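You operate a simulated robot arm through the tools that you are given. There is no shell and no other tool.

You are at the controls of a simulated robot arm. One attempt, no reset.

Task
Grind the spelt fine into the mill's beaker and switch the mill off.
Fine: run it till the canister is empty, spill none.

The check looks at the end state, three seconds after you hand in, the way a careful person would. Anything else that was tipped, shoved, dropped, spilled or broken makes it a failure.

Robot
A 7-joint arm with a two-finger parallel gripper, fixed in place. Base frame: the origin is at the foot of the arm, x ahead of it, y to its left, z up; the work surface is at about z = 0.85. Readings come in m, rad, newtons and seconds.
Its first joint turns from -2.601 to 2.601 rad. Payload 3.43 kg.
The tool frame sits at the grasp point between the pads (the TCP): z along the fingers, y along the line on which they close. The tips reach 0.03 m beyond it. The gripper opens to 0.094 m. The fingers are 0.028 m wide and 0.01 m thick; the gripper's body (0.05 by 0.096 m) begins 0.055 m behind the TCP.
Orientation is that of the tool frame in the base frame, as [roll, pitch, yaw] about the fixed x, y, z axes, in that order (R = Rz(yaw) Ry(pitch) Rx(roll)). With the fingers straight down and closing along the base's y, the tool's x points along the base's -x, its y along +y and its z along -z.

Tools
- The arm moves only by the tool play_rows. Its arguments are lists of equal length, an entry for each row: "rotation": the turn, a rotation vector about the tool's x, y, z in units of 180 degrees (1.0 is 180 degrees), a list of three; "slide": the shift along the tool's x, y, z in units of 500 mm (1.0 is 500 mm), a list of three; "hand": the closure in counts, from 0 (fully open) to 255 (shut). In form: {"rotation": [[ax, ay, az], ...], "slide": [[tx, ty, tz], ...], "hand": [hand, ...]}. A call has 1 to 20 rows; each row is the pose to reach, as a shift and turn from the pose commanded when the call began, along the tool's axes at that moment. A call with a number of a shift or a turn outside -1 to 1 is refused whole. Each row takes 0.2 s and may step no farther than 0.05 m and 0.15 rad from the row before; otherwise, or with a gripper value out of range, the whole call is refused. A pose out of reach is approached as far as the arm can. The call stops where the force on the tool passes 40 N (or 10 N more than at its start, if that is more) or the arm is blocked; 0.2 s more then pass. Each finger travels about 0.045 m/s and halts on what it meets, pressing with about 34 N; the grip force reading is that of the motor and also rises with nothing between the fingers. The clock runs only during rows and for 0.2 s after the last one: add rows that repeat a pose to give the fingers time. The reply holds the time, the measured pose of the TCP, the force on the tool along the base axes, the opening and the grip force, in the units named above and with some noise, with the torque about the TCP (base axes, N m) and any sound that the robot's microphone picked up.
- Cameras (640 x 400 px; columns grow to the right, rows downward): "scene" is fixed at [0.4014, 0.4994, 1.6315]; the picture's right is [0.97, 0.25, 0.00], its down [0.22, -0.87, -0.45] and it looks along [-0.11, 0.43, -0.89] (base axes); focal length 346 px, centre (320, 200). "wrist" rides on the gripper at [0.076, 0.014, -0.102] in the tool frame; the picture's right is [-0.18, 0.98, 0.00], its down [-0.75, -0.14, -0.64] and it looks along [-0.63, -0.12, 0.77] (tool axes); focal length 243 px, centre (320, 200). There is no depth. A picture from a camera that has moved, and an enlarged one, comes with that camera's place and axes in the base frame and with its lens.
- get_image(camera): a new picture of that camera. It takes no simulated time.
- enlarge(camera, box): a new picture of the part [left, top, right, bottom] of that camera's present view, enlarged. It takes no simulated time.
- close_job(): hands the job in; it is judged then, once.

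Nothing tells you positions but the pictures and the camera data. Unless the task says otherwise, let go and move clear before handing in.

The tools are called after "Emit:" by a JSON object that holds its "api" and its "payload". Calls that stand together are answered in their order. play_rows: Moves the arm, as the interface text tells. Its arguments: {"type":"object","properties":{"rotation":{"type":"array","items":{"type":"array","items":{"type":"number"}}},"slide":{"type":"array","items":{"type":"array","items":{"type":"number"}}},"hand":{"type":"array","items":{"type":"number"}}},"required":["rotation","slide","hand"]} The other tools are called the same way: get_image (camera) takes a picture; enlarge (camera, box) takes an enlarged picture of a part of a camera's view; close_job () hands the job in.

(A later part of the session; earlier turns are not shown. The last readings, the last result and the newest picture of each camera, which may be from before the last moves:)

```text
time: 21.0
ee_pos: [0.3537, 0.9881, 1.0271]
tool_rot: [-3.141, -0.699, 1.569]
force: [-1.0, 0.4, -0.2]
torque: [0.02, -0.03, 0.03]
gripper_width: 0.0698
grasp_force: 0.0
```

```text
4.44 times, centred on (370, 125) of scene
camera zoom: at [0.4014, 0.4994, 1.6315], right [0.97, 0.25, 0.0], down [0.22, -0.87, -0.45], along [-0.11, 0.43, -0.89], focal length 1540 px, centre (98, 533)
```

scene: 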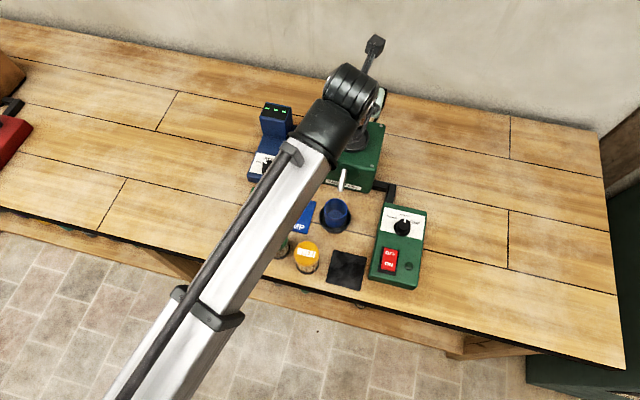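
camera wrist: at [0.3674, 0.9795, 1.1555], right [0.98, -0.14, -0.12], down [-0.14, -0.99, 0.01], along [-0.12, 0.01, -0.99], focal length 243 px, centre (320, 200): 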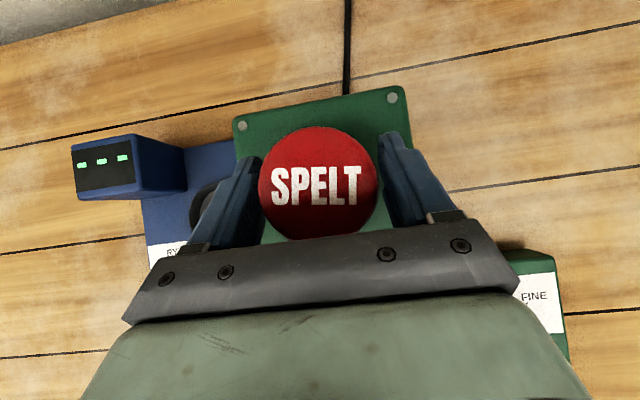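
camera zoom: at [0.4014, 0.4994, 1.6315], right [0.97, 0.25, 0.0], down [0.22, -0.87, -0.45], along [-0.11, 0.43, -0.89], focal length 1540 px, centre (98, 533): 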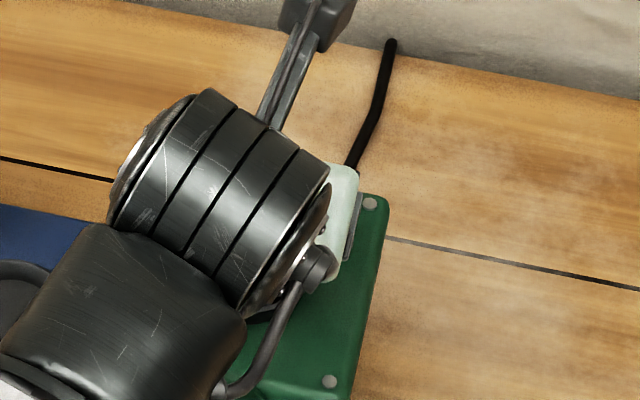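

The canister stays seated, level and centred in the hopper. I'll back straight up, then straighten the tool and hover over the dial.

Emit:
{"api": "play_rows", "payload": {"rotation": [[0, 0, 0], [0, 0, 0], [0, 0, 0], [0, 0, 0], [0, 0, 0]], "slide": [[0.0129, 0, -0.0153], [0.0386, 0, -0.046], [0.0772, 0, -0.0919], [0.1158, 0, -0.1379], [0.1286, 0, -0.1532]], "hand": [66, 66, 66, 66, 66]}}

Emit:
{"api": "play_rows", "payload": {"rotation": [[0, -0.0317, 0], [0, -0.0635, 0], [0, -0.0952, 0], [0, -0.127, 0], [0, -0.1587, 0], [0, -0.1905, 0], [0, -0.2222, 0]], "slide": [[-0.0458, 0.0454, -0.0135], [-0.0916, 0.0909, -0.0269], [-0.1374, 0.1363, -0.0404], [-0.1832, 0.1817, -0.0538], [-0.229, 0.2271, -0.0673], [-0.2748, 0.2726, -0.0807], [-0.3206, 0.318, -0.0942]], "hand": [66, 66, 66, 66, 66, 66, 66]}}

Emit:
{"api": "get_image", "payload": {"camera": "wrist"}}

Emit:
{"api": "get_image", "payload": {"camera": "scene"}}

```text
time: 22.2
ee_pos: [0.3533, 0.9879, 1.127]
tool_rot: [-3.141, -0.698, 1.57]
force: [-0.5, -0.6, -0.6]
torque: [0.03, -0.01, 0.03]
gripper_width: 0.0699
grasp_force: 0.0
```

```text
time: 23.8
ee_pos: [0.5092, 0.8354, 1.0595]
tool_rot: [3.141, 0.002, 1.57]
force: [0.0, 0.0, -0.5]
torque: [0.0, -0.03, -0.05]
gripper_width: 0.0698
grasp_force: 0.0
```

```text
taken
camera wrist: at [0.5245, 0.9116, 1.1643], right [0.98, -0.18, 0.0], down [-0.14, -0.75, 0.64], along [-0.12, -0.63, -0.77], focal length 243 px, centre (320, 200)
```

wrist: 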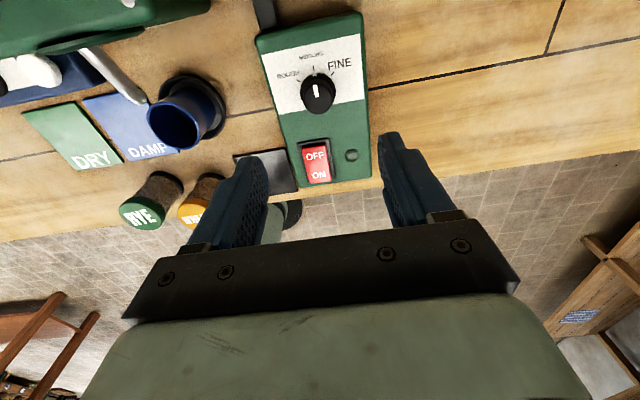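

```text
taken
```

scene: 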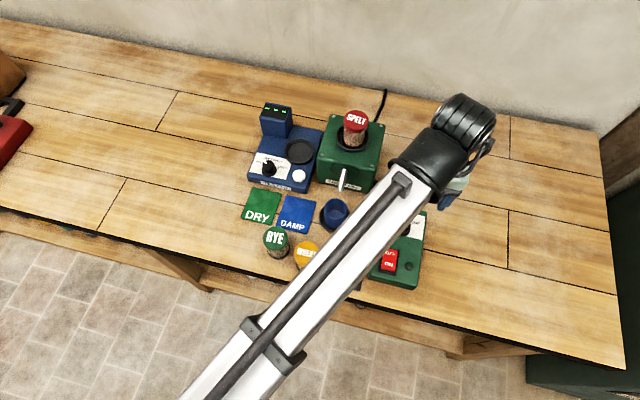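

Emit:
{"api": "enlarge", "payload": {"camera": "wrist", "box": [250, 30, 380, 130]}}

Emit:
{"api": "enlarge", "payload": {"camera": "wrist", "box": [250, 110, 380, 200]}}

Emit:
{"api": "enlarge", "payload": {"camera": "scene", "box": [310, 90, 410, 200]}}

```text
4.00 times, centred on (315, 80) of wrist
camera zoom: at [0.5245, 0.9116, 1.1643], right [0.98, -0.18, 0.0], down [-0.14, -0.75, 0.64], along [-0.12, -0.63, -0.77], focal length 970 px, centre (340, 680)
```

zoom: 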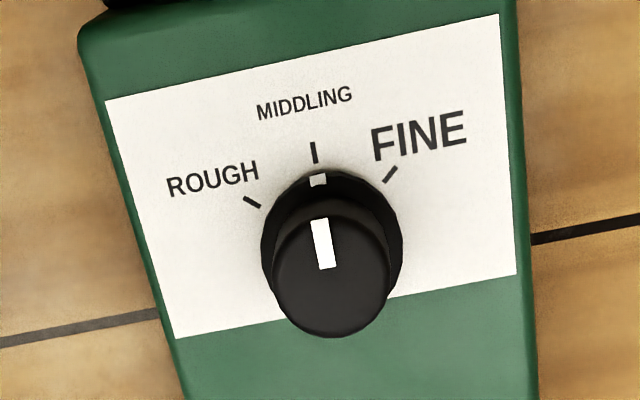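

```text
4.44 times, centred on (315, 155) of wrist
camera zoom: at [0.5245, 0.9116, 1.1643], right [0.98, -0.18, 0.0], down [-0.14, -0.75, 0.64], along [-0.12, -0.63, -0.77], focal length 1078 px, centre (342, 400)
```

zoom: 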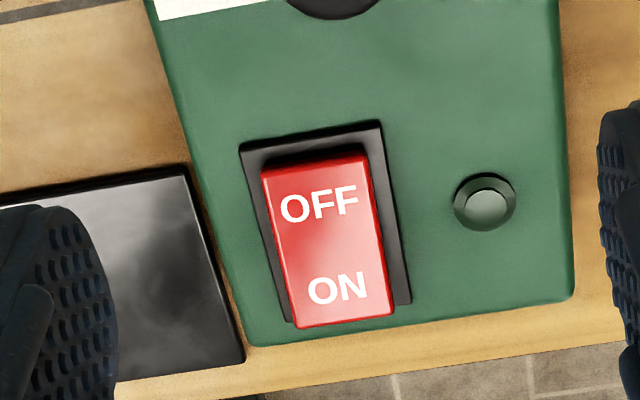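

```text
3.64 times, centred on (360, 145) of scene
camera zoom: at [0.4014, 0.4994, 1.6315], right [0.97, 0.25, 0.0], down [0.22, -0.87, -0.45], along [-0.11, 0.43, -0.89], focal length 1260 px, centre (174, 400)
```

zoom: 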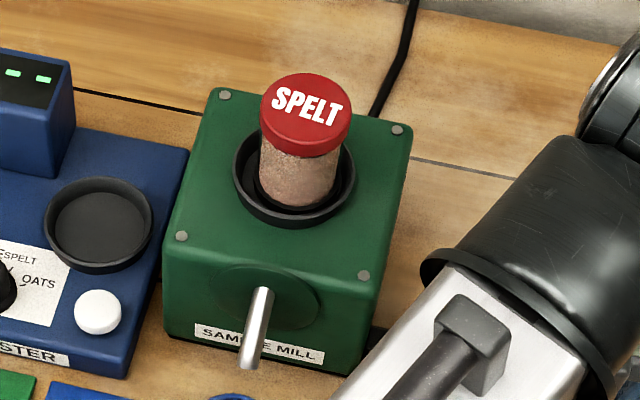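

The dial centre is at about (0.5075, 0.833), its top near z 0.911, with ticks at ±50° (FINE is 50° clockwise). I'm centring and descending around the dial cap.

Emit:
{"api": "play_rows", "payload": {"rotation": [[0, 0, 0], [0, 0, 0], [0, 0, 0], [0, 0, 0]], "slide": [[-0.0026, -0.003, 0.045], [-0.0052, -0.006, 0.09], [-0.0052, -0.006, 0.135], [-0.0052, -0.006, 0.18]], "hand": [110, 110, 110, 110]}}

Emit:
{"api": "get_image", "payload": {"camera": "wrist"}}

Emit:
{"api": "enlarge", "payload": {"camera": "wrist", "box": [240, 90, 420, 210]}}

```text
time: 24.8
ee_pos: [0.507, 0.8309, 0.9699]
tool_rot: [-3.142, -0.001, 1.57]
force: [-0.8, -0.5, -0.3]
torque: [0.0, -0.05, 0.03]
gripper_width: 0.0534
grasp_force: 0.0
```

```text
taken
camera wrist: at [0.5216, 0.9074, 1.0746], right [0.98, -0.18, 0.0], down [-0.14, -0.75, 0.64], along [-0.12, -0.63, -0.77], focal length 243 px, centre (320, 200)
```

wrist: 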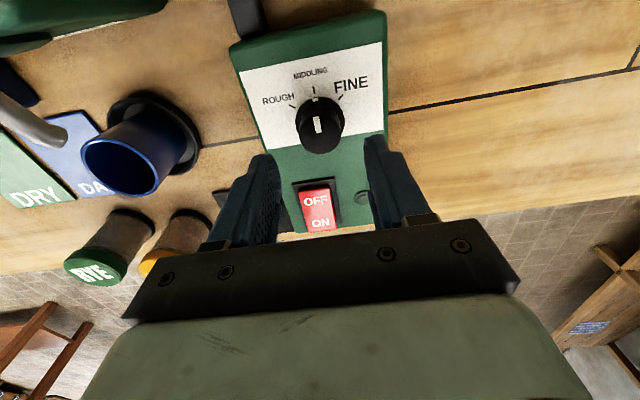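

```text
3.33 times, centred on (330, 150) of wrist
camera zoom: at [0.5216, 0.9074, 1.0746], right [0.98, -0.18, 0.0], down [-0.14, -0.75, 0.64], along [-0.12, -0.63, -0.77], focal length 809 px, centre (287, 367)
```

zoom: 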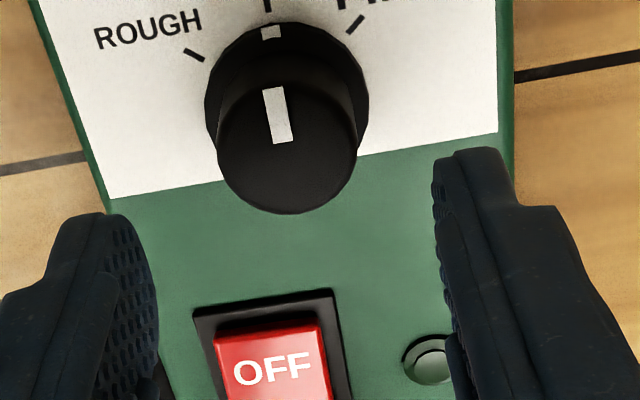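

Emit:
{"api": "play_rows", "payload": {"rotation": [[0, 0, 0], [0, 0, 0], [0, 0, 0]], "slide": [[0.0022, 0.0008, 0.04], [0.0022, 0.0008, 0.08], [0.0022, 0.0008, 0.102]], "hand": [110, 110, 110]}}

Emit:
{"api": "get_image", "payload": {"camera": "wrist"}}

Emit:
{"api": "enlarge", "payload": {"camera": "scene", "box": [360, 180, 460, 300]}}

```text
time: 25.6
ee_pos: [0.5066, 0.8315, 0.9203]
tool_rot: [-3.14, 0.001, 1.573]
force: [-0.2, 0.7, -0.3]
torque: [0.02, -0.02, -0.02]
gripper_width: 0.0538
grasp_force: 0.2
```

```text
taken
camera wrist: at [0.5228, 0.9083, 1.024], right [0.98, -0.18, 0.0], down [-0.14, -0.75, 0.64], along [-0.12, -0.63, -0.77], focal length 243 px, centre (320, 200)
```

wrist: 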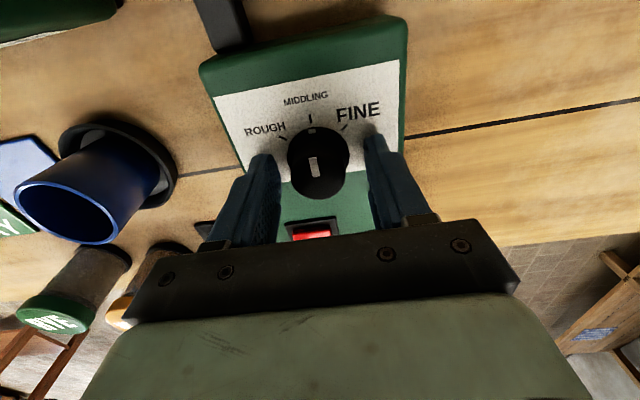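

```text
3.33 times, centred on (410, 240) of scene
camera zoom: at [0.4014, 0.4994, 1.6315], right [0.97, 0.25, 0.0], down [0.22, -0.87, -0.45], along [-0.11, 0.43, -0.89], focal length 1155 px, centre (20, 67)
```

zoom: 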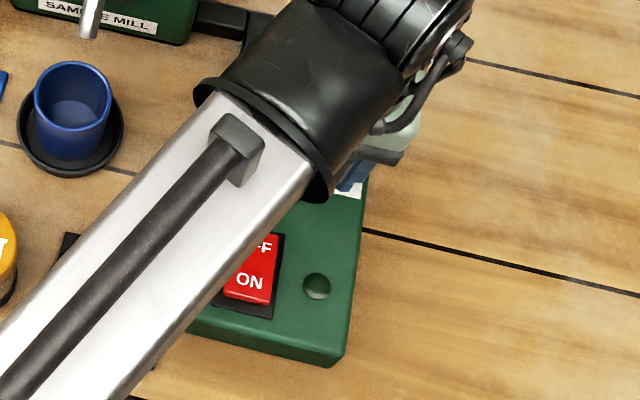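

Emit:
{"api": "play_rows", "payload": {"rotation": [[0, 0, 0], [0, 0, 0], [0, 0, 0], [0, 0, 0]], "slide": [[0, 0, 0], [0, 0, 0], [0, 0, 0], [0, 0, 0]], "hand": [150, 190, 210, 210]}}

Emit:
{"api": "get_image", "payload": {"camera": "wrist"}}

```text
time: 26.6
ee_pos: [0.507, 0.8334, 0.9195]
tool_rot: [-3.142, -0.001, 1.573]
force: [-5.9, -1.1, -1.1]
torque: [0.1, 0.18, 0.03]
gripper_width: 0.0377
grasp_force: 45.3
```

```text
taken
camera wrist: at [0.5223, 0.9084, 1.0238], right [0.98, -0.18, 0.0], down [-0.14, -0.75, 0.64], along [-0.12, -0.63, -0.77], focal length 243 px, centre (320, 200)
```

wrist: 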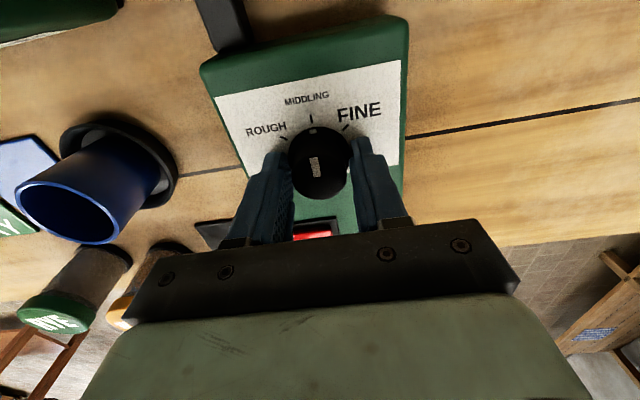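

The dial is gripped (37.7 mm). I'll turn it clockwise half way first and check that it follows.

Emit:
{"api": "play_rows", "payload": {"rotation": [[0, 0, 0.0278], [0, 0, 0.0556], [0, 0, 0.0833], [0, 0, 0.1111], [0, 0, 0.1389]], "slide": [[0, 0, 0], [0, 0, 0], [0, 0, 0], [0, 0, 0], [0, 0, 0]], "hand": [210, 210, 210, 210, 210]}}

Emit:
{"api": "enlarge", "payload": {"camera": "wrist", "box": [200, 50, 440, 230]}}

```text
time: 27.8
ee_pos: [0.5064, 0.8338, 0.9199]
tool_rot: [-3.126, -0.002, 1.206]
force: [-8.8, 4.4, 2.8]
torque: [-0.43, -0.24, 0.08]
gripper_width: 0.0377
grasp_force: 45.3
out of reach, approached as far as the arm can: row 5
stopped in row 5: the force on the tool passed its limit at 43 N (the readings are from after the stop); the commanded pose is now the measured one
```

```text
2.22 times, centred on (320, 140) of wrist
camera zoom: at [0.5494, 0.8977, 1.024], right [0.85, -0.52, -0.01], down [-0.39, -0.66, 0.64], along [-0.35, -0.54, -0.77], focal length 539 px, centre (320, 333)
```

zoom: 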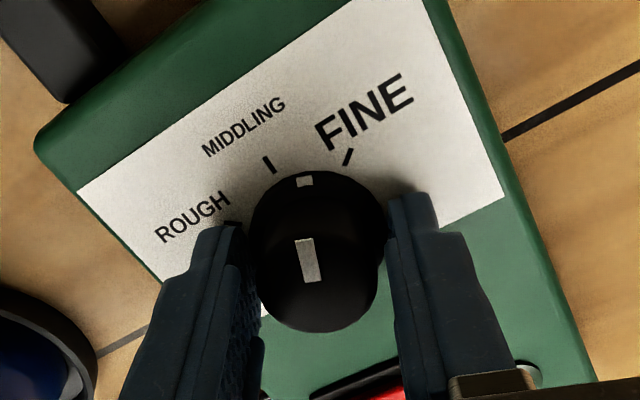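

The dial followed about 21°, then the arm hit its turning limit. I'll let go, turn the hand back counter-clockwise for a fresh grip, and finish the turn from there.

Emit:
{"api": "play_rows", "payload": {"rotation": [[0, 0, 0], [0, 0, 0], [0, 0, 0], [0, 0, 0]], "slide": [[0, 0, 0], [0, 0, 0], [0, 0, 0], [0, 0, 0]], "hand": [160, 110, 100, 100]}}

Emit:
{"api": "enlarge", "payload": {"camera": "wrist", "box": [200, 50, 440, 230]}}

```text
time: 28.8
ee_pos: [0.5077, 0.8314, 0.9211]
tool_rot: [-3.132, -0.003, 1.201]
force: [-4.5, 2.5, 8.5]
torque: [-0.11, -0.06, -0.02]
gripper_width: 0.0547
grasp_force: 0.0
```

```text
2.22 times, centred on (320, 140) of wrist
camera zoom: at [0.5504, 0.8971, 1.0241], right [0.85, -0.53, -0.01], down [-0.4, -0.66, 0.64], along [-0.34, -0.54, -0.77], focal length 539 px, centre (320, 333)
```

zoom: 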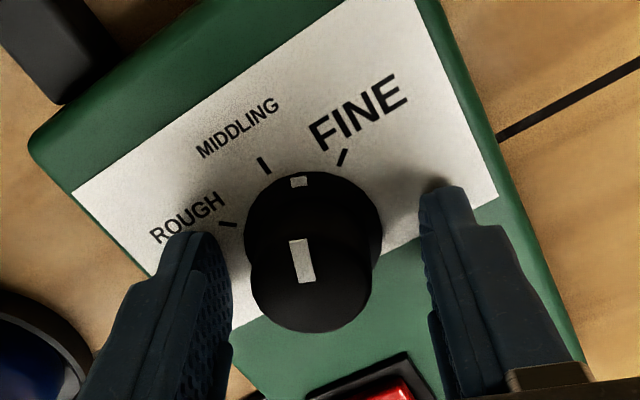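

Emit:
{"api": "play_rows", "payload": {"rotation": [[0, 0, 0], [0, 0, 0]], "slide": [[0, 0, -0.02], [0, 0, -0.04]], "hand": [100, 100]}}

Emit:
{"api": "get_image", "payload": {"camera": "scene"}}

Emit:
{"api": "get_image", "payload": {"camera": "wrist"}}

```text
time: 29.4
ee_pos: [0.5088, 0.8321, 0.9397]
tool_rot: [-3.131, -0.002, 1.203]
force: [0.8, 0.1, -0.4]
torque: [0.03, 0.01, -0.01]
gripper_width: 0.0572
grasp_force: 0.0
```

```text
taken
```

scene: 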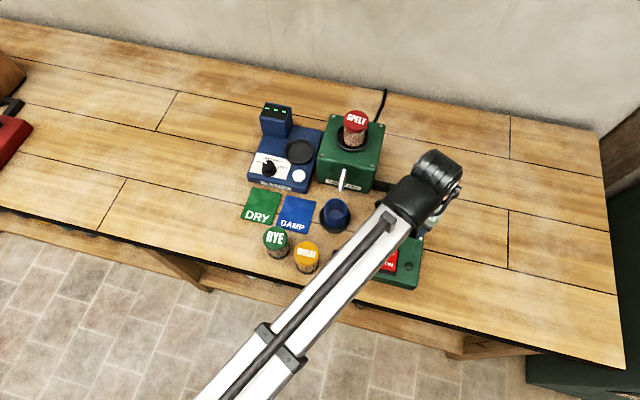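

```text
taken
camera wrist: at [0.5511, 0.8974, 1.0442], right [0.85, -0.53, -0.01], down [-0.4, -0.66, 0.64], along [-0.34, -0.54, -0.77], focal length 243 px, centre (320, 200)
```

wrist: 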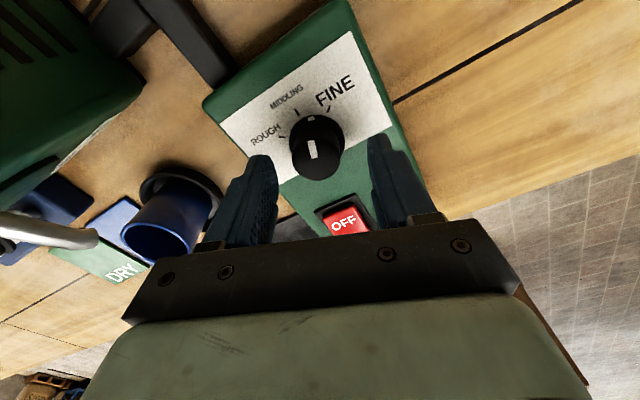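

Emit:
{"api": "play_rows", "payload": {"rotation": [[-0.0006, 0, -0.037], [-0.0012, 0, -0.074], [-0.0018, 0, -0.1111], [-0.0024, 0, -0.1481], [-0.003, 0, -0.1852], [-0.0034, 0, -0.2222]], "slide": [[0, 0, 0], [0, 0, 0], [0, 0, 0], [0, 0, 0], [0, 0, 0], [0, 0, 0]], "hand": [100, 100, 100, 100, 100, 100]}}

Emit:
{"api": "get_image", "payload": {"camera": "wrist"}}

Emit:
{"api": "enlarge", "payload": {"camera": "wrist", "box": [230, 60, 410, 200]}}

```text
time: 30.8
ee_pos: [0.5093, 0.8312, 0.9404]
tool_rot: [3.139, -0.006, 1.903]
force: [-0.1, -0.3, 0.1]
torque: [-0.01, 0.02, -0.03]
gripper_width: 0.0576
grasp_force: 0.1
```

```text
taken
camera wrist: at [0.4976, 0.9077, 1.044], right [0.99, 0.15, 0.0], down [0.11, -0.76, 0.64], along [0.09, -0.63, -0.77], focal length 243 px, centre (320, 200)
```

wrist: 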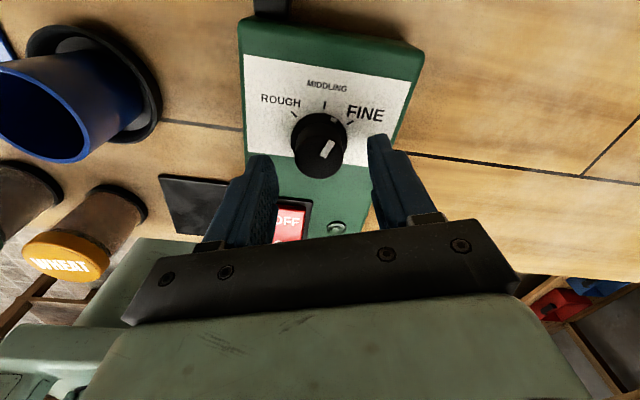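

```text
2.86 times, centred on (320, 130) of wrist
camera zoom: at [0.4976, 0.9077, 1.044], right [0.99, 0.15, 0.0], down [0.11, -0.76, 0.64], along [0.09, -0.63, -0.77], focal length 693 px, centre (320, 400)
```

zoom: 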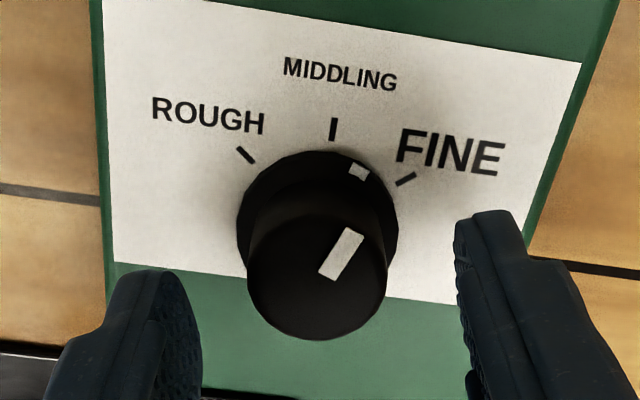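

Emit:
{"api": "play_rows", "payload": {"rotation": [[0, 0, 0], [0, 0, 0], [0, 0, 0], [0, 0, 0], [0, 0, 0], [0, 0, 0]], "slide": [[0.0026, -0.0012, 0.017], [0.0026, -0.0012, 0.034], [0.0026, -0.0012, 0.034], [0.0026, -0.0012, 0.034], [0.0026, -0.0012, 0.034], [0.0026, -0.0012, 0.034]], "hand": [100, 100, 150, 190, 210, 210]}}

Emit:
{"api": "play_rows", "payload": {"rotation": [[0, 0, 0.0322], [0, 0, 0.0644], [0, 0, 0.0967], [0, 0, 0.1289], [0, 0, 0.1611]], "slide": [[0, 0, 0], [0, 0, 0], [0, 0, 0], [0, 0, 0], [0, 0, 0]], "hand": [210, 210, 210, 210, 210]}}

Emit:
{"api": "enlarge", "payload": {"camera": "wrist", "box": [200, 50, 440, 230]}}

```text
time: 32.2
ee_pos: [0.5076, 0.8332, 0.9241]
tool_rot: [3.138, -0.005, 1.9]
force: [1.2, 1.1, 1.5]
torque: [0.1, -0.17, -0.01]
gripper_width: 0.0372
grasp_force: 44.9
```

```text
time: 33.4
ee_pos: [0.5062, 0.8333, 0.9227]
tool_rot: [-3.139, -0.005, 1.394]
force: [-0.9, 2.5, 11.1]
torque: [-0.83, -0.65, 0.41]
gripper_width: 0.0372
grasp_force: 44.9
```

```text
2.22 times, centred on (320, 140) of wrist
camera zoom: at [0.5351, 0.9048, 1.0278], right [0.94, -0.35, 0.0], down [-0.27, -0.72, 0.64], along [-0.23, -0.6, -0.77], focal length 539 px, centre (320, 333)
```

zoom: 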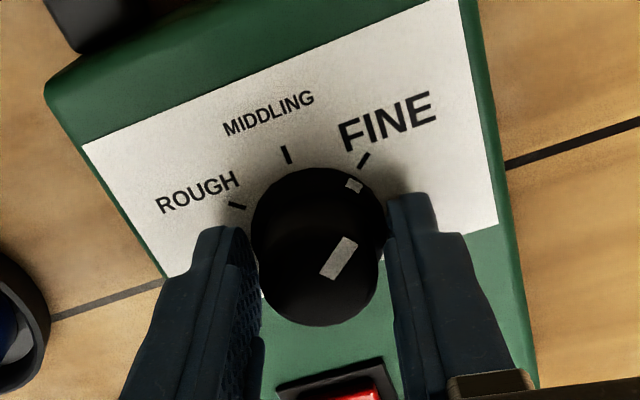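

Emit:
{"api": "play_rows", "payload": {"rotation": [[0, 0, 0], [0, 0, 0], [0, 0, 0], [0, 0, 0], [0, 0, 0], [0, 0, 0]], "slide": [[0, 0, 0], [0, 0, 0], [0, 0, 0], [0, 0, -0.04], [0, 0, -0.1], [0, 0, -0.16]], "hand": [160, 110, 100, 100, 100, 100]}}

Emit:
{"api": "enlarge", "payload": {"camera": "wrist", "box": [220, 20, 420, 170]}}

Emit:
{"api": "get_image", "payload": {"camera": "wrist"}}

```text
time: 34.8
ee_pos: [0.5081, 0.834, 1.0024]
tool_rot: [3.141, -0.005, 1.394]
force: [-0.5, -0.5, 0.5]
torque: [-0.02, 0.01, 0.01]
gripper_width: 0.057
grasp_force: 0.0
```

```text
2.67 times, centred on (320, 95) of wrist
camera zoom: at [0.5353, 0.9058, 1.1069], right [0.94, -0.35, 0.0], down [-0.27, -0.72, 0.64], along [-0.23, -0.6, -0.77], focal length 647 px, centre (320, 480)
```

zoom: 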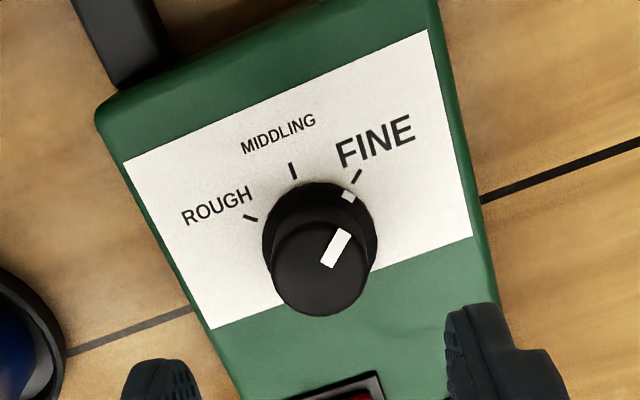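

```text
taken
camera wrist: at [0.5353, 0.9058, 1.1069], right [0.94, -0.35, 0.0], down [-0.27, -0.72, 0.64], along [-0.23, -0.6, -0.77], focal length 243 px, centre (320, 200)
```

wrist: 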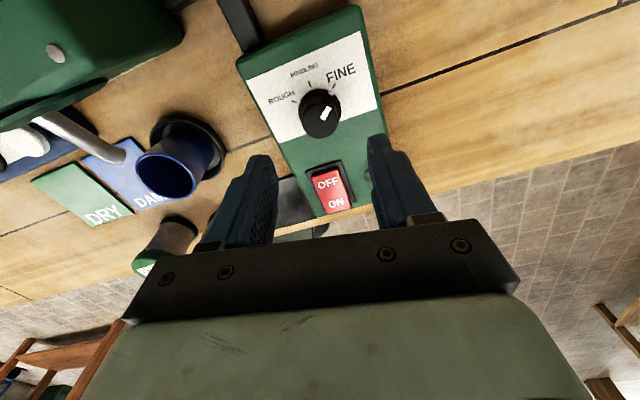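

Emit:
{"api": "enlarge", "payload": {"camera": "wrist", "box": [280, 60, 370, 140]}}

Emit:
{"api": "enlarge", "payload": {"camera": "wrist", "box": [280, 150, 380, 220]}}

```text
5.00 times, centred on (325, 100) of wrist
camera zoom: at [0.5353, 0.9058, 1.1069], right [0.94, -0.35, 0.0], down [-0.27, -0.72, 0.64], along [-0.23, -0.6, -0.77], focal length 1213 px, centre (295, 700)
```

zoom: 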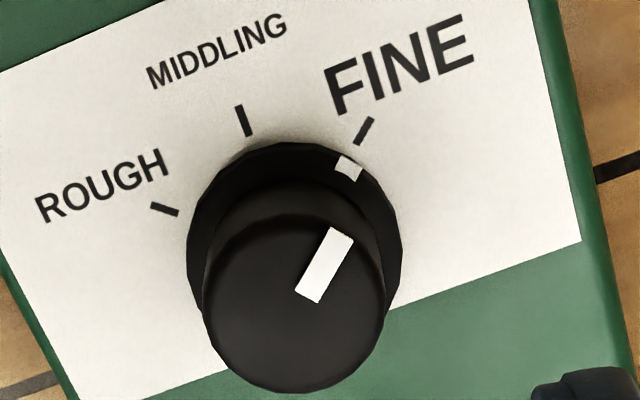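

```text
5.71 times, centred on (330, 185) of wrist
camera zoom: at [0.5353, 0.9058, 1.1069], right [0.94, -0.35, 0.0], down [-0.27, -0.72, 0.64], along [-0.23, -0.6, -0.77], focal length 1386 px, centre (263, 286)
```

zoom: 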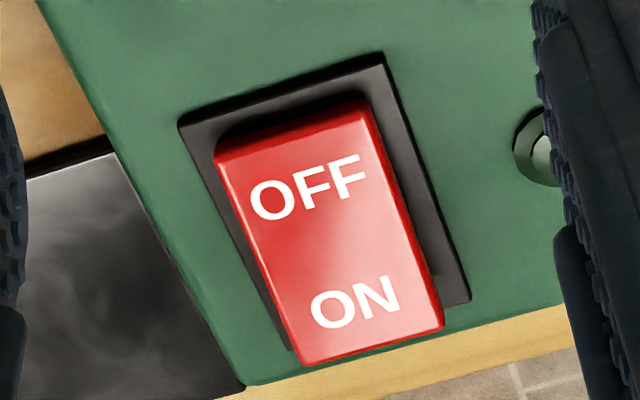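

The dial now points at FINE. Next I close the fingers and hover over the ON end of the red rocker, around (0.4905, 0.728), with its top near z 0.904.

Emit:
{"api": "play_rows", "payload": {"rotation": [[0, 0, -0.014], [0, 0, -0.028], [0, 0, -0.042], [0, 0, -0.056], [0, 0, -0.056]], "slide": [[-0.0535, 0.0005, 0.02], [-0.107, 0.001, 0.04], [-0.1605, 0.0016, 0.06], [-0.214, 0.0022, 0.08], [-0.214, 0.0022, 0.08]], "hand": [255, 255, 255, 255, 255]}}

Emit:
{"api": "get_image", "payload": {"camera": "wrist"}}

Emit:
{"api": "get_image", "payload": {"camera": "scene"}}

Emit:
{"api": "enlarge", "payload": {"camera": "scene", "box": [360, 200, 460, 300]}}

```text
time: 36.0
ee_pos: [0.4906, 0.7286, 0.9629]
tool_rot: [3.141, -0.005, 1.572]
force: [-0.6, 0.3, 0.4]
torque: [-0.01, 0.03, 0.0]
gripper_width: 0.0
grasp_force: 33.3
```

```text
taken
camera wrist: at [0.505, 0.8027, 1.0676], right [0.98, -0.18, 0.0], down [-0.14, -0.76, 0.64], along [-0.12, -0.63, -0.77], focal length 243 px, centre (320, 200)
```

wrist: 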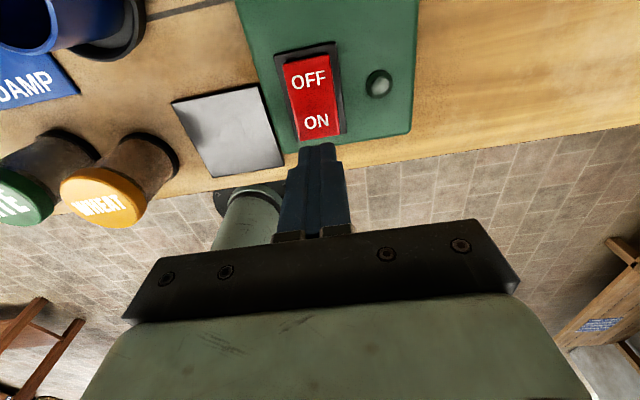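

```text
taken
```

scene: 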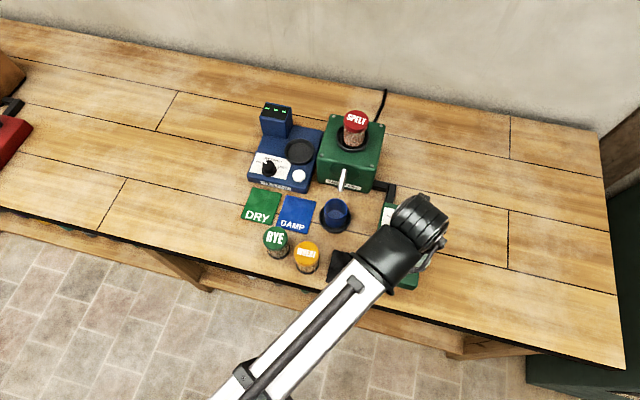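

```text
4.00 times, centred on (410, 250) of scene
camera zoom: at [0.4014, 0.4994, 1.6315], right [0.97, 0.25, 0.0], down [0.22, -0.87, -0.45], along [-0.11, 0.43, -0.89], focal length 1386 px, centre (-40, 0)
```

zoom: 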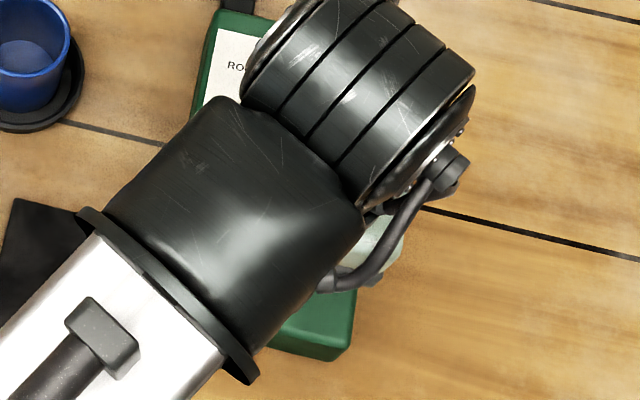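

Alignment over the ON end is good and the beaker and canister are in view of the scene camera. I'm pressing ON now in small steps.

Emit:
{"api": "play_rows", "payload": {"rotation": [[0, 0, 0], [0, 0, 0], [0, 0, 0]], "slide": [[0.002, 0, 0.025], [0.002, 0, 0.046], [0.002, 0, 0.056]], "hand": [255, 255, 255]}}

Emit:
{"api": "enlarge", "payload": {"camera": "wrist", "box": [250, 20, 430, 190]}}

```text
time: 36.8
ee_pos: [0.4893, 0.7284, 0.9353]
tool_rot: [3.141, -0.006, 1.57]
force: [0.5, -2.4, 3.0]
torque: [-0.2, -0.02, 0.02]
gripper_width: 0.0
grasp_force: 32.5
```

```text
2.35 times, centred on (340, 105) of wrist
camera zoom: at [0.5052, 0.8036, 1.0391], right [0.98, -0.18, 0.0], down [-0.14, -0.76, 0.64], along [-0.12, -0.63, -0.77], focal length 571 px, centre (273, 424)
```

zoom: 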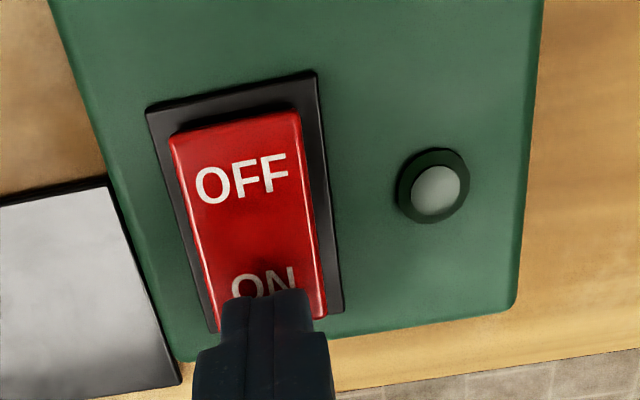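

Emit:
{"api": "play_rows", "payload": {"rotation": [[0, 0, 0], [0, 0, 0], [0, 0, 0]], "slide": [[0, 0, 0.004], [0, 0, 0.008], [0, 0, 0.012]], "hand": [255, 255, 255]}}

Emit:
{"api": "enlarge", "payload": {"camera": "wrist", "box": [250, 20, 430, 190]}}

Emit:
{"api": "enlarge", "payload": {"camera": "scene", "box": [310, 100, 410, 240]}}

```text
time: 37.6
ee_pos: [0.4901, 0.7289, 0.9321]
tool_rot: [3.139, -0.011, 1.573]
force: [2.5, 0.6, 39.5]
torque: [0.58, -0.07, -0.02]
gripper_width: 0.0001
grasp_force: 33.0
```

```text
2.35 times, centred on (340, 105) of wrist
camera zoom: at [0.5046, 0.8037, 1.0361], right [0.98, -0.18, 0.0], down [-0.14, -0.76, 0.63], along [-0.12, -0.62, -0.77], focal length 571 px, centre (273, 424)
```

zoom: 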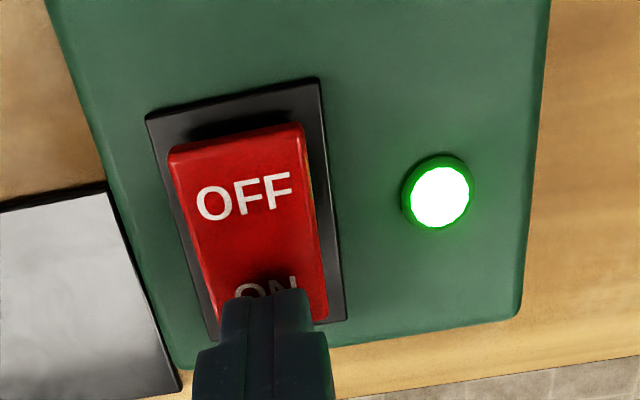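

```text
2.86 times, centred on (360, 170) of scene
camera zoom: at [0.4014, 0.4994, 1.6315], right [0.97, 0.25, 0.0], down [0.22, -0.87, -0.45], along [-0.11, 0.43, -0.89], focal length 990 px, centre (206, 286)
```

zoom: 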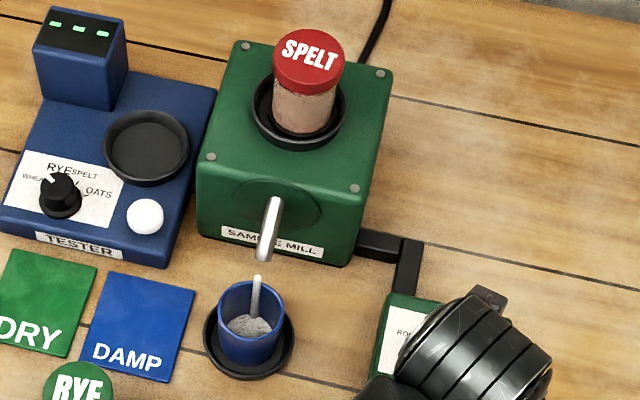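

The mill is on (lamp lit) and the stream lands in the beaker. I'll lift off and hover over the OFF end while watching the canister.

Emit:
{"api": "play_rows", "payload": {"rotation": [[0, 0, 0], [0, 0, 0], [0, 0, 0]], "slide": [[0, 0, -0.04], [0.04, 0, -0.05], [0.08, 0, -0.05]], "hand": [255, 255, 255]}}

Emit:
{"api": "enlarge", "payload": {"camera": "scene", "box": [310, 100, 410, 240]}}

Emit:
{"api": "get_image", "payload": {"camera": "wrist"}}

```text
time: 38.4
ee_pos: [0.4899, 0.7693, 0.9541]
tool_rot: [3.141, -0.005, 1.57]
force: [0.4, 0.2, 1.1]
torque: [0.0, -0.02, 0.0]
gripper_width: 0.0
grasp_force: 33.1
```

```text
2.86 times, centred on (360, 170) of scene
camera zoom: at [0.4014, 0.4994, 1.6315], right [0.97, 0.25, 0.0], down [0.22, -0.87, -0.45], along [-0.11, 0.43, -0.89], focal length 990 px, centre (206, 286)
```

zoom: 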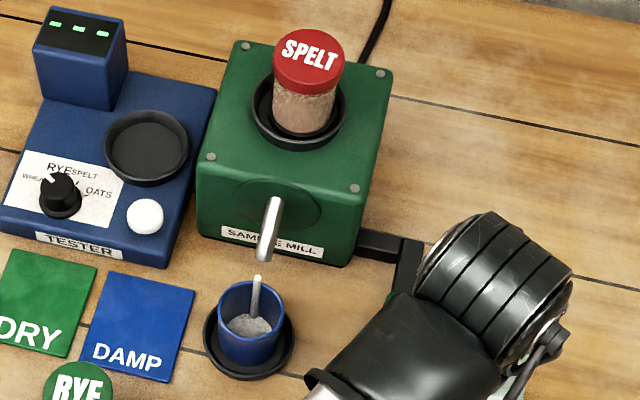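

```text
taken
camera wrist: at [0.5041, 0.8445, 1.0572], right [0.98, -0.18, 0.0], down [-0.14, -0.76, 0.64], along [-0.12, -0.63, -0.77], focal length 243 px, centre (320, 200)
```

wrist: 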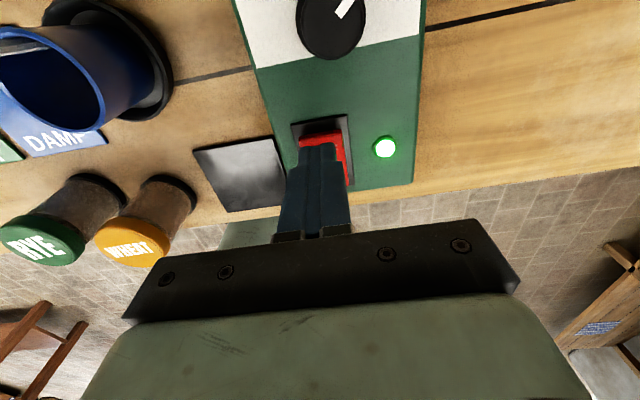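

Emit:
{"api": "play_rows", "payload": {"rotation": [[0, 0, 0], [0, 0, 0], [0, 0, 0], [0, 0, 0], [0, 0, 0], [0, 0, 0], [0, 0, 0], [0, 0, 0], [0, 0, 0], [0, 0, 0]], "slide": [[0, 0, 0], [0, 0, 0], [0, 0, 0], [0, 0, 0], [0, 0, 0], [0, 0, 0], [0, 0, 0], [0, 0, 0], [0, 0, 0], [0, 0, 0]], "hand": [255, 255, 255, 255, 255, 255, 255, 255, 255, 255]}}

Emit:
{"api": "enlarge", "payload": {"camera": "scene", "box": [310, 100, 410, 240]}}

Emit:
{"api": "enlarge", "payload": {"camera": "scene", "box": [335, 105, 375, 145]}}

```text
time: 40.6
ee_pos: [0.4901, 0.768, 0.9533]
tool_rot: [-3.14, -0.005, 1.572]
force: [0.9, 0.3, -0.2]
torque: [0.0, 0.0, -0.01]
gripper_width: 0.0002
grasp_force: 32.8
```

```text
2.86 times, centred on (360, 170) of scene
camera zoom: at [0.4014, 0.4994, 1.6315], right [0.97, 0.25, 0.0], down [0.22, -0.87, -0.45], along [-0.11, 0.43, -0.89], focal length 990 px, centre (206, 286)
```

zoom: 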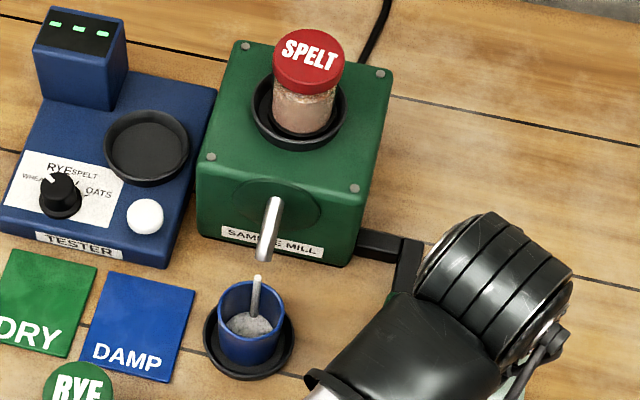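

```text
10.00 times, centred on (355, 125) of scene
camera zoom: at [0.4014, 0.4994, 1.6315], right [0.97, 0.25, 0.0], down [0.22, -0.87, -0.45], along [-0.11, 0.43, -0.89], focal length 3465 px, centre (-30, 950)
```

zoom: 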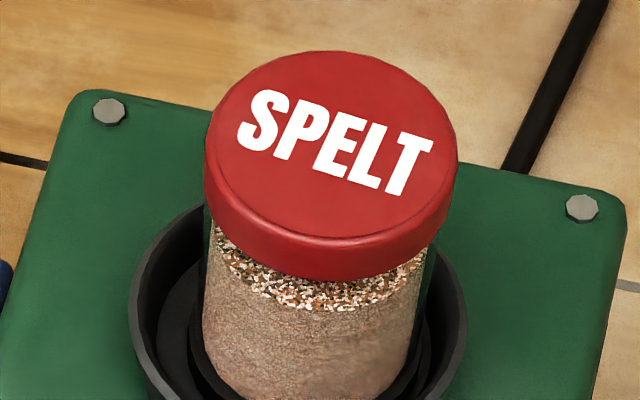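

The grain level in the canister is dropping steadily and everything lands in the beaker. I'll keep waiting.

Emit:
{"api": "play_rows", "payload": {"rotation": [[0, 0, 0], [0, 0, 0], [0, 0, 0], [0, 0, 0], [0, 0, 0], [0, 0, 0], [0, 0, 0], [0, 0, 0], [0, 0, 0], [0, 0, 0], [0, 0, 0], [0, 0, 0], [0, 0, 0], [0, 0, 0], [0, 0, 0], [0, 0, 0], [0, 0, 0], [0, 0, 0], [0, 0, 0], [0, 0, 0]], "slide": [[0, 0, 0], [0, 0, 0], [0, 0, 0], [0, 0, 0], [0, 0, 0], [0, 0, 0], [0, 0, 0], [0, 0, 0], [0, 0, 0], [0, 0, 0], [0, 0, 0], [0, 0, 0], [0, 0, 0], [0, 0, 0], [0, 0, 0], [0, 0, 0], [0, 0, 0], [0, 0, 0], [0, 0, 0], [0, 0, 0]], "hand": [255, 255, 255, 255, 255, 255, 255, 255, 255, 255, 255, 255, 255, 255, 255, 255, 255, 255, 255, 255]}}

Emit:
{"api": "enlarge", "payload": {"camera": "scene", "box": [310, 100, 410, 240]}}

Emit:
{"api": "enlarge", "payload": {"camera": "scene", "box": [335, 105, 375, 145]}}

```text
time: 44.8
ee_pos: [0.4894, 0.768, 0.953]
tool_rot: [3.14, -0.005, 1.571]
force: [0.4, 0.4, -1.5]
torque: [0.0, -0.01, 0.0]
gripper_width: 0.0
grasp_force: 33.0
```

```text
2.86 times, centred on (360, 170) of scene
camera zoom: at [0.4014, 0.4994, 1.6315], right [0.97, 0.25, 0.0], down [0.22, -0.87, -0.45], along [-0.11, 0.43, -0.89], focal length 990 px, centre (206, 286)
```

zoom: 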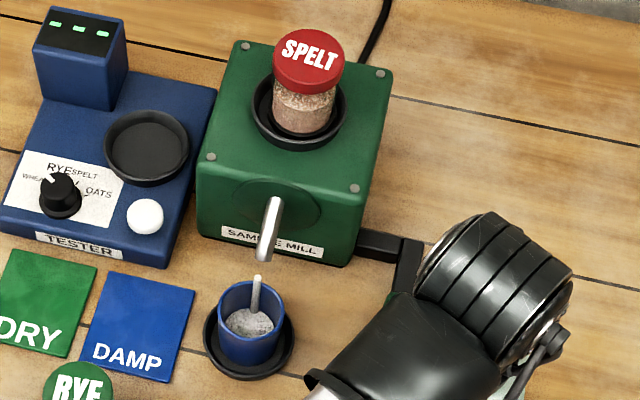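

```text
10.00 times, centred on (355, 125) of scene
camera zoom: at [0.4014, 0.4994, 1.6315], right [0.97, 0.25, 0.0], down [0.22, -0.87, -0.45], along [-0.11, 0.43, -0.89], focal length 3465 px, centre (-30, 950)
```

zoom: 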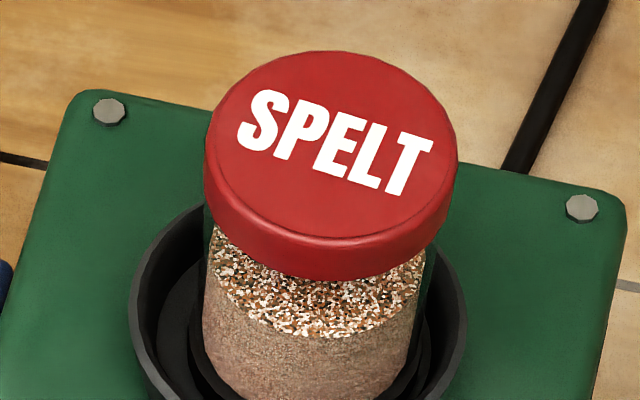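

Emit:
{"api": "play_rows", "payload": {"rotation": [[0, 0, 0], [0, 0, 0], [0, 0, 0], [0, 0, 0], [0, 0, 0], [0, 0, 0], [0, 0, 0], [0, 0, 0], [0, 0, 0], [0, 0, 0], [0, 0, 0], [0, 0, 0], [0, 0, 0], [0, 0, 0], [0, 0, 0], [0, 0, 0], [0, 0, 0], [0, 0, 0], [0, 0, 0], [0, 0, 0]], "slide": [[0, 0, 0], [0, 0, 0], [0, 0, 0], [0, 0, 0], [0, 0, 0], [0, 0, 0], [0, 0, 0], [0, 0, 0], [0, 0, 0], [0, 0, 0], [0, 0, 0], [0, 0, 0], [0, 0, 0], [0, 0, 0], [0, 0, 0], [0, 0, 0], [0, 0, 0], [0, 0, 0], [0, 0, 0], [0, 0, 0]], "hand": [255, 255, 255, 255, 255, 255, 255, 255, 255, 255, 255, 255, 255, 255, 255, 255, 255, 255, 255, 255]}}

Emit:
{"api": "enlarge", "payload": {"camera": "scene", "box": [310, 100, 410, 240]}}

Emit:
{"api": "enlarge", "payload": {"camera": "scene", "box": [335, 105, 375, 145]}}

Emit:
{"api": "enlarge", "payload": {"camera": "scene", "box": [315, 185, 355, 240]}}

```text
time: 49.0
ee_pos: [0.4898, 0.7679, 0.9532]
tool_rot: [-3.141, -0.005, 1.571]
force: [0.0, -0.3, 0.5]
torque: [0.0, 0.01, -0.02]
gripper_width: 0.0
grasp_force: 33.2
```

```text
2.86 times, centred on (360, 170) of scene
camera zoom: at [0.4014, 0.4994, 1.6315], right [0.97, 0.25, 0.0], down [0.22, -0.87, -0.45], along [-0.11, 0.43, -0.89], focal length 990 px, centre (206, 286)
```

zoom: 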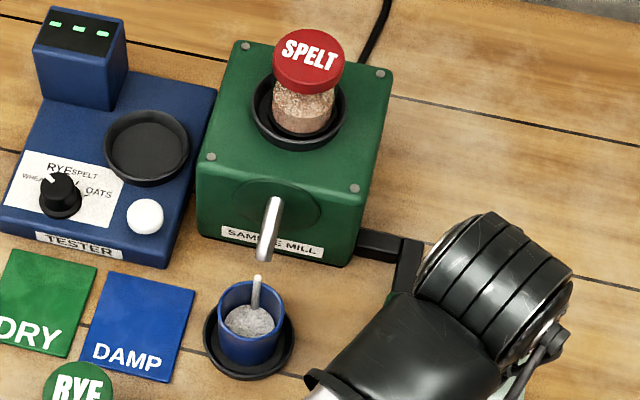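

```text
10.00 times, centred on (355, 125) of scene
camera zoom: at [0.4014, 0.4994, 1.6315], right [0.97, 0.25, 0.0], down [0.22, -0.87, -0.45], along [-0.11, 0.43, -0.89], focal length 3465 px, centre (-30, 950)
```

zoom: 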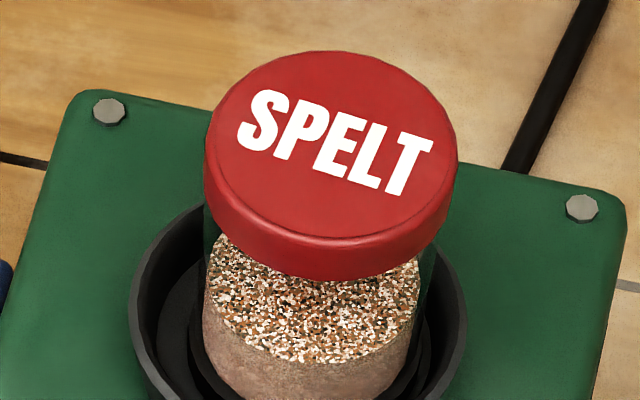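

```text
7.27 times, centred on (335, 212) of scene
camera zoom: at [0.4014, 0.4994, 1.6315], right [0.97, 0.25, 0.0], down [0.22, -0.87, -0.45], along [-0.11, 0.43, -0.89], focal length 2520 px, centre (211, 109)
```

zoom: 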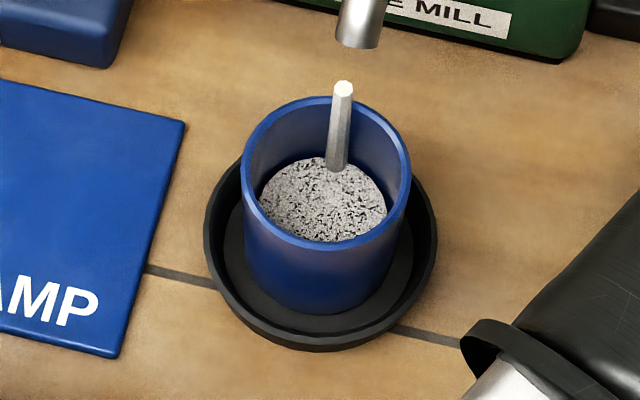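

Emit:
{"api": "play_rows", "payload": {"rotation": [[0, 0, 0], [0, 0, 0], [0, 0, 0], [0, 0, 0], [0, 0, 0], [0, 0, 0], [0, 0, 0], [0, 0, 0], [0, 0, 0], [0, 0, 0], [0, 0, 0], [0, 0, 0], [0, 0, 0], [0, 0, 0], [0, 0, 0], [0, 0, 0], [0, 0, 0], [0, 0, 0]], "slide": [[0, 0, 0], [0, 0, 0], [0, 0, 0], [0, 0, 0], [0, 0, 0], [0, 0, 0], [0, 0, 0], [0, 0, 0], [0, 0, 0], [0, 0, 0], [0, 0, 0], [0, 0, 0], [0, 0, 0], [0, 0, 0], [0, 0, 0], [0, 0, 0], [0, 0, 0], [0, 0, 0]], "hand": [255, 255, 255, 255, 255, 255, 255, 255, 255, 255, 255, 255, 255, 255, 255, 255, 255, 255]}}

Emit:
{"api": "enlarge", "payload": {"camera": "scene", "box": [335, 105, 375, 145]}}

Emit:
{"api": "enlarge", "payload": {"camera": "scene", "box": [315, 185, 355, 240]}}

```text
time: 52.8
ee_pos: [0.4899, 0.768, 0.9524]
tool_rot: [3.141, -0.004, 1.571]
force: [-0.1, -0.4, 0.2]
torque: [0.01, -0.01, -0.02]
gripper_width: 0.0001
grasp_force: 32.8
```

```text
10.00 times, centred on (355, 125) of scene
camera zoom: at [0.4014, 0.4994, 1.6315], right [0.97, 0.25, 0.0], down [0.22, -0.87, -0.45], along [-0.11, 0.43, -0.89], focal length 3465 px, centre (-30, 950)
```

zoom: 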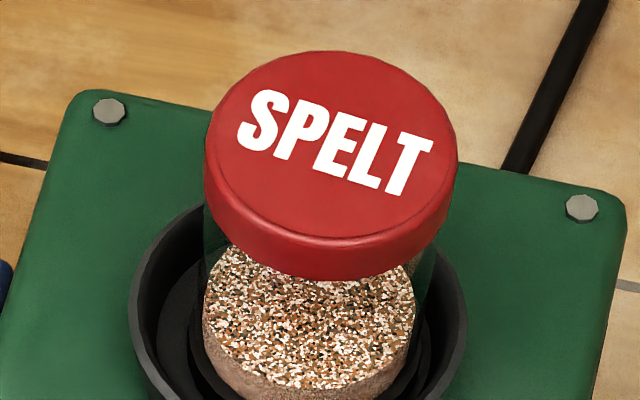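

```text
7.27 times, centred on (335, 212) of scene
camera zoom: at [0.4014, 0.4994, 1.6315], right [0.97, 0.25, 0.0], down [0.22, -0.87, -0.45], along [-0.11, 0.43, -0.89], focal length 2520 px, centre (211, 109)
```

zoom: 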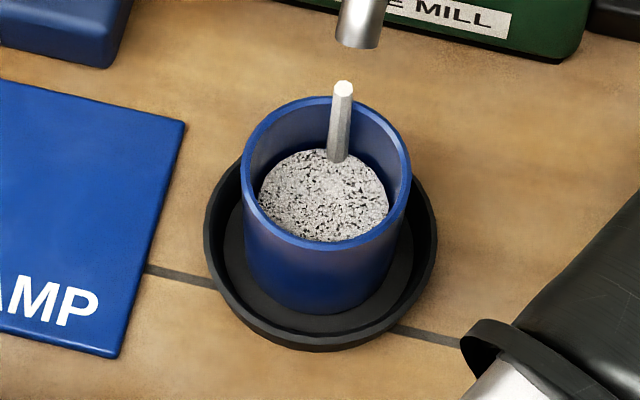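

Emit:
{"api": "play_rows", "payload": {"rotation": [[0, 0, 0], [0, 0, 0], [0, 0, 0], [0, 0, 0], [0, 0, 0], [0, 0, 0], [0, 0, 0], [0, 0, 0], [0, 0, 0], [0, 0, 0], [0, 0, 0], [0, 0, 0], [0, 0, 0], [0, 0, 0], [0, 0, 0]], "slide": [[0, 0, 0], [0, 0, 0], [0, 0, 0], [0, 0, 0], [0, 0, 0], [0, 0, 0], [0, 0, 0], [0, 0, 0], [0, 0, 0], [0, 0, 0], [0, 0, 0], [0, 0, 0], [0, 0, 0], [0, 0, 0], [0, 0, 0]], "hand": [255, 255, 255, 255, 255, 255, 255, 255, 255, 255, 255, 255, 255, 255, 255]}}

Emit:
{"api": "enlarge", "payload": {"camera": "scene", "box": [335, 110, 375, 150]}}

Emit:
{"api": "enlarge", "payload": {"camera": "scene", "box": [315, 185, 355, 240]}}

```text
time: 56.0
ee_pos: [0.489, 0.7698, 0.9534]
tool_rot: [3.141, -0.004, 1.571]
force: [0.1, -0.1, -0.1]
torque: [-0.02, 0.0, 0.01]
gripper_width: 0.0
grasp_force: 32.9
```

```text
10.00 times, centred on (355, 130) of scene
camera zoom: at [0.4014, 0.4994, 1.6315], right [0.97, 0.25, 0.0], down [0.22, -0.87, -0.45], along [-0.11, 0.43, -0.89], focal length 3465 px, centre (-30, 900)
```

zoom: 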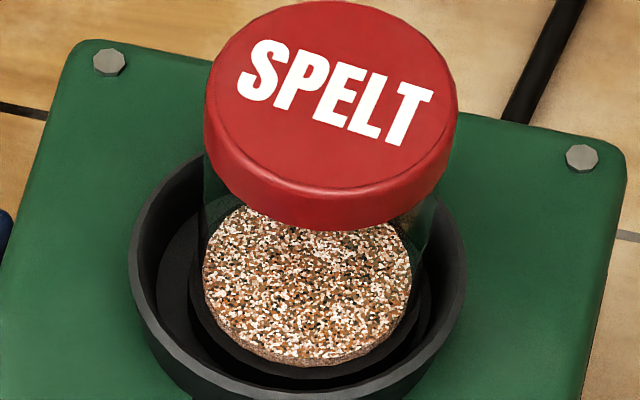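

```text
7.27 times, centred on (335, 212) of scene
camera zoom: at [0.4014, 0.4994, 1.6315], right [0.97, 0.25, 0.0], down [0.22, -0.87, -0.45], along [-0.11, 0.43, -0.89], focal length 2520 px, centre (211, 109)
```

zoom: 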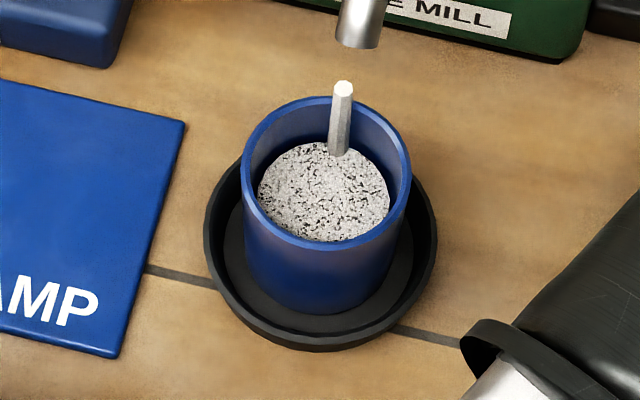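

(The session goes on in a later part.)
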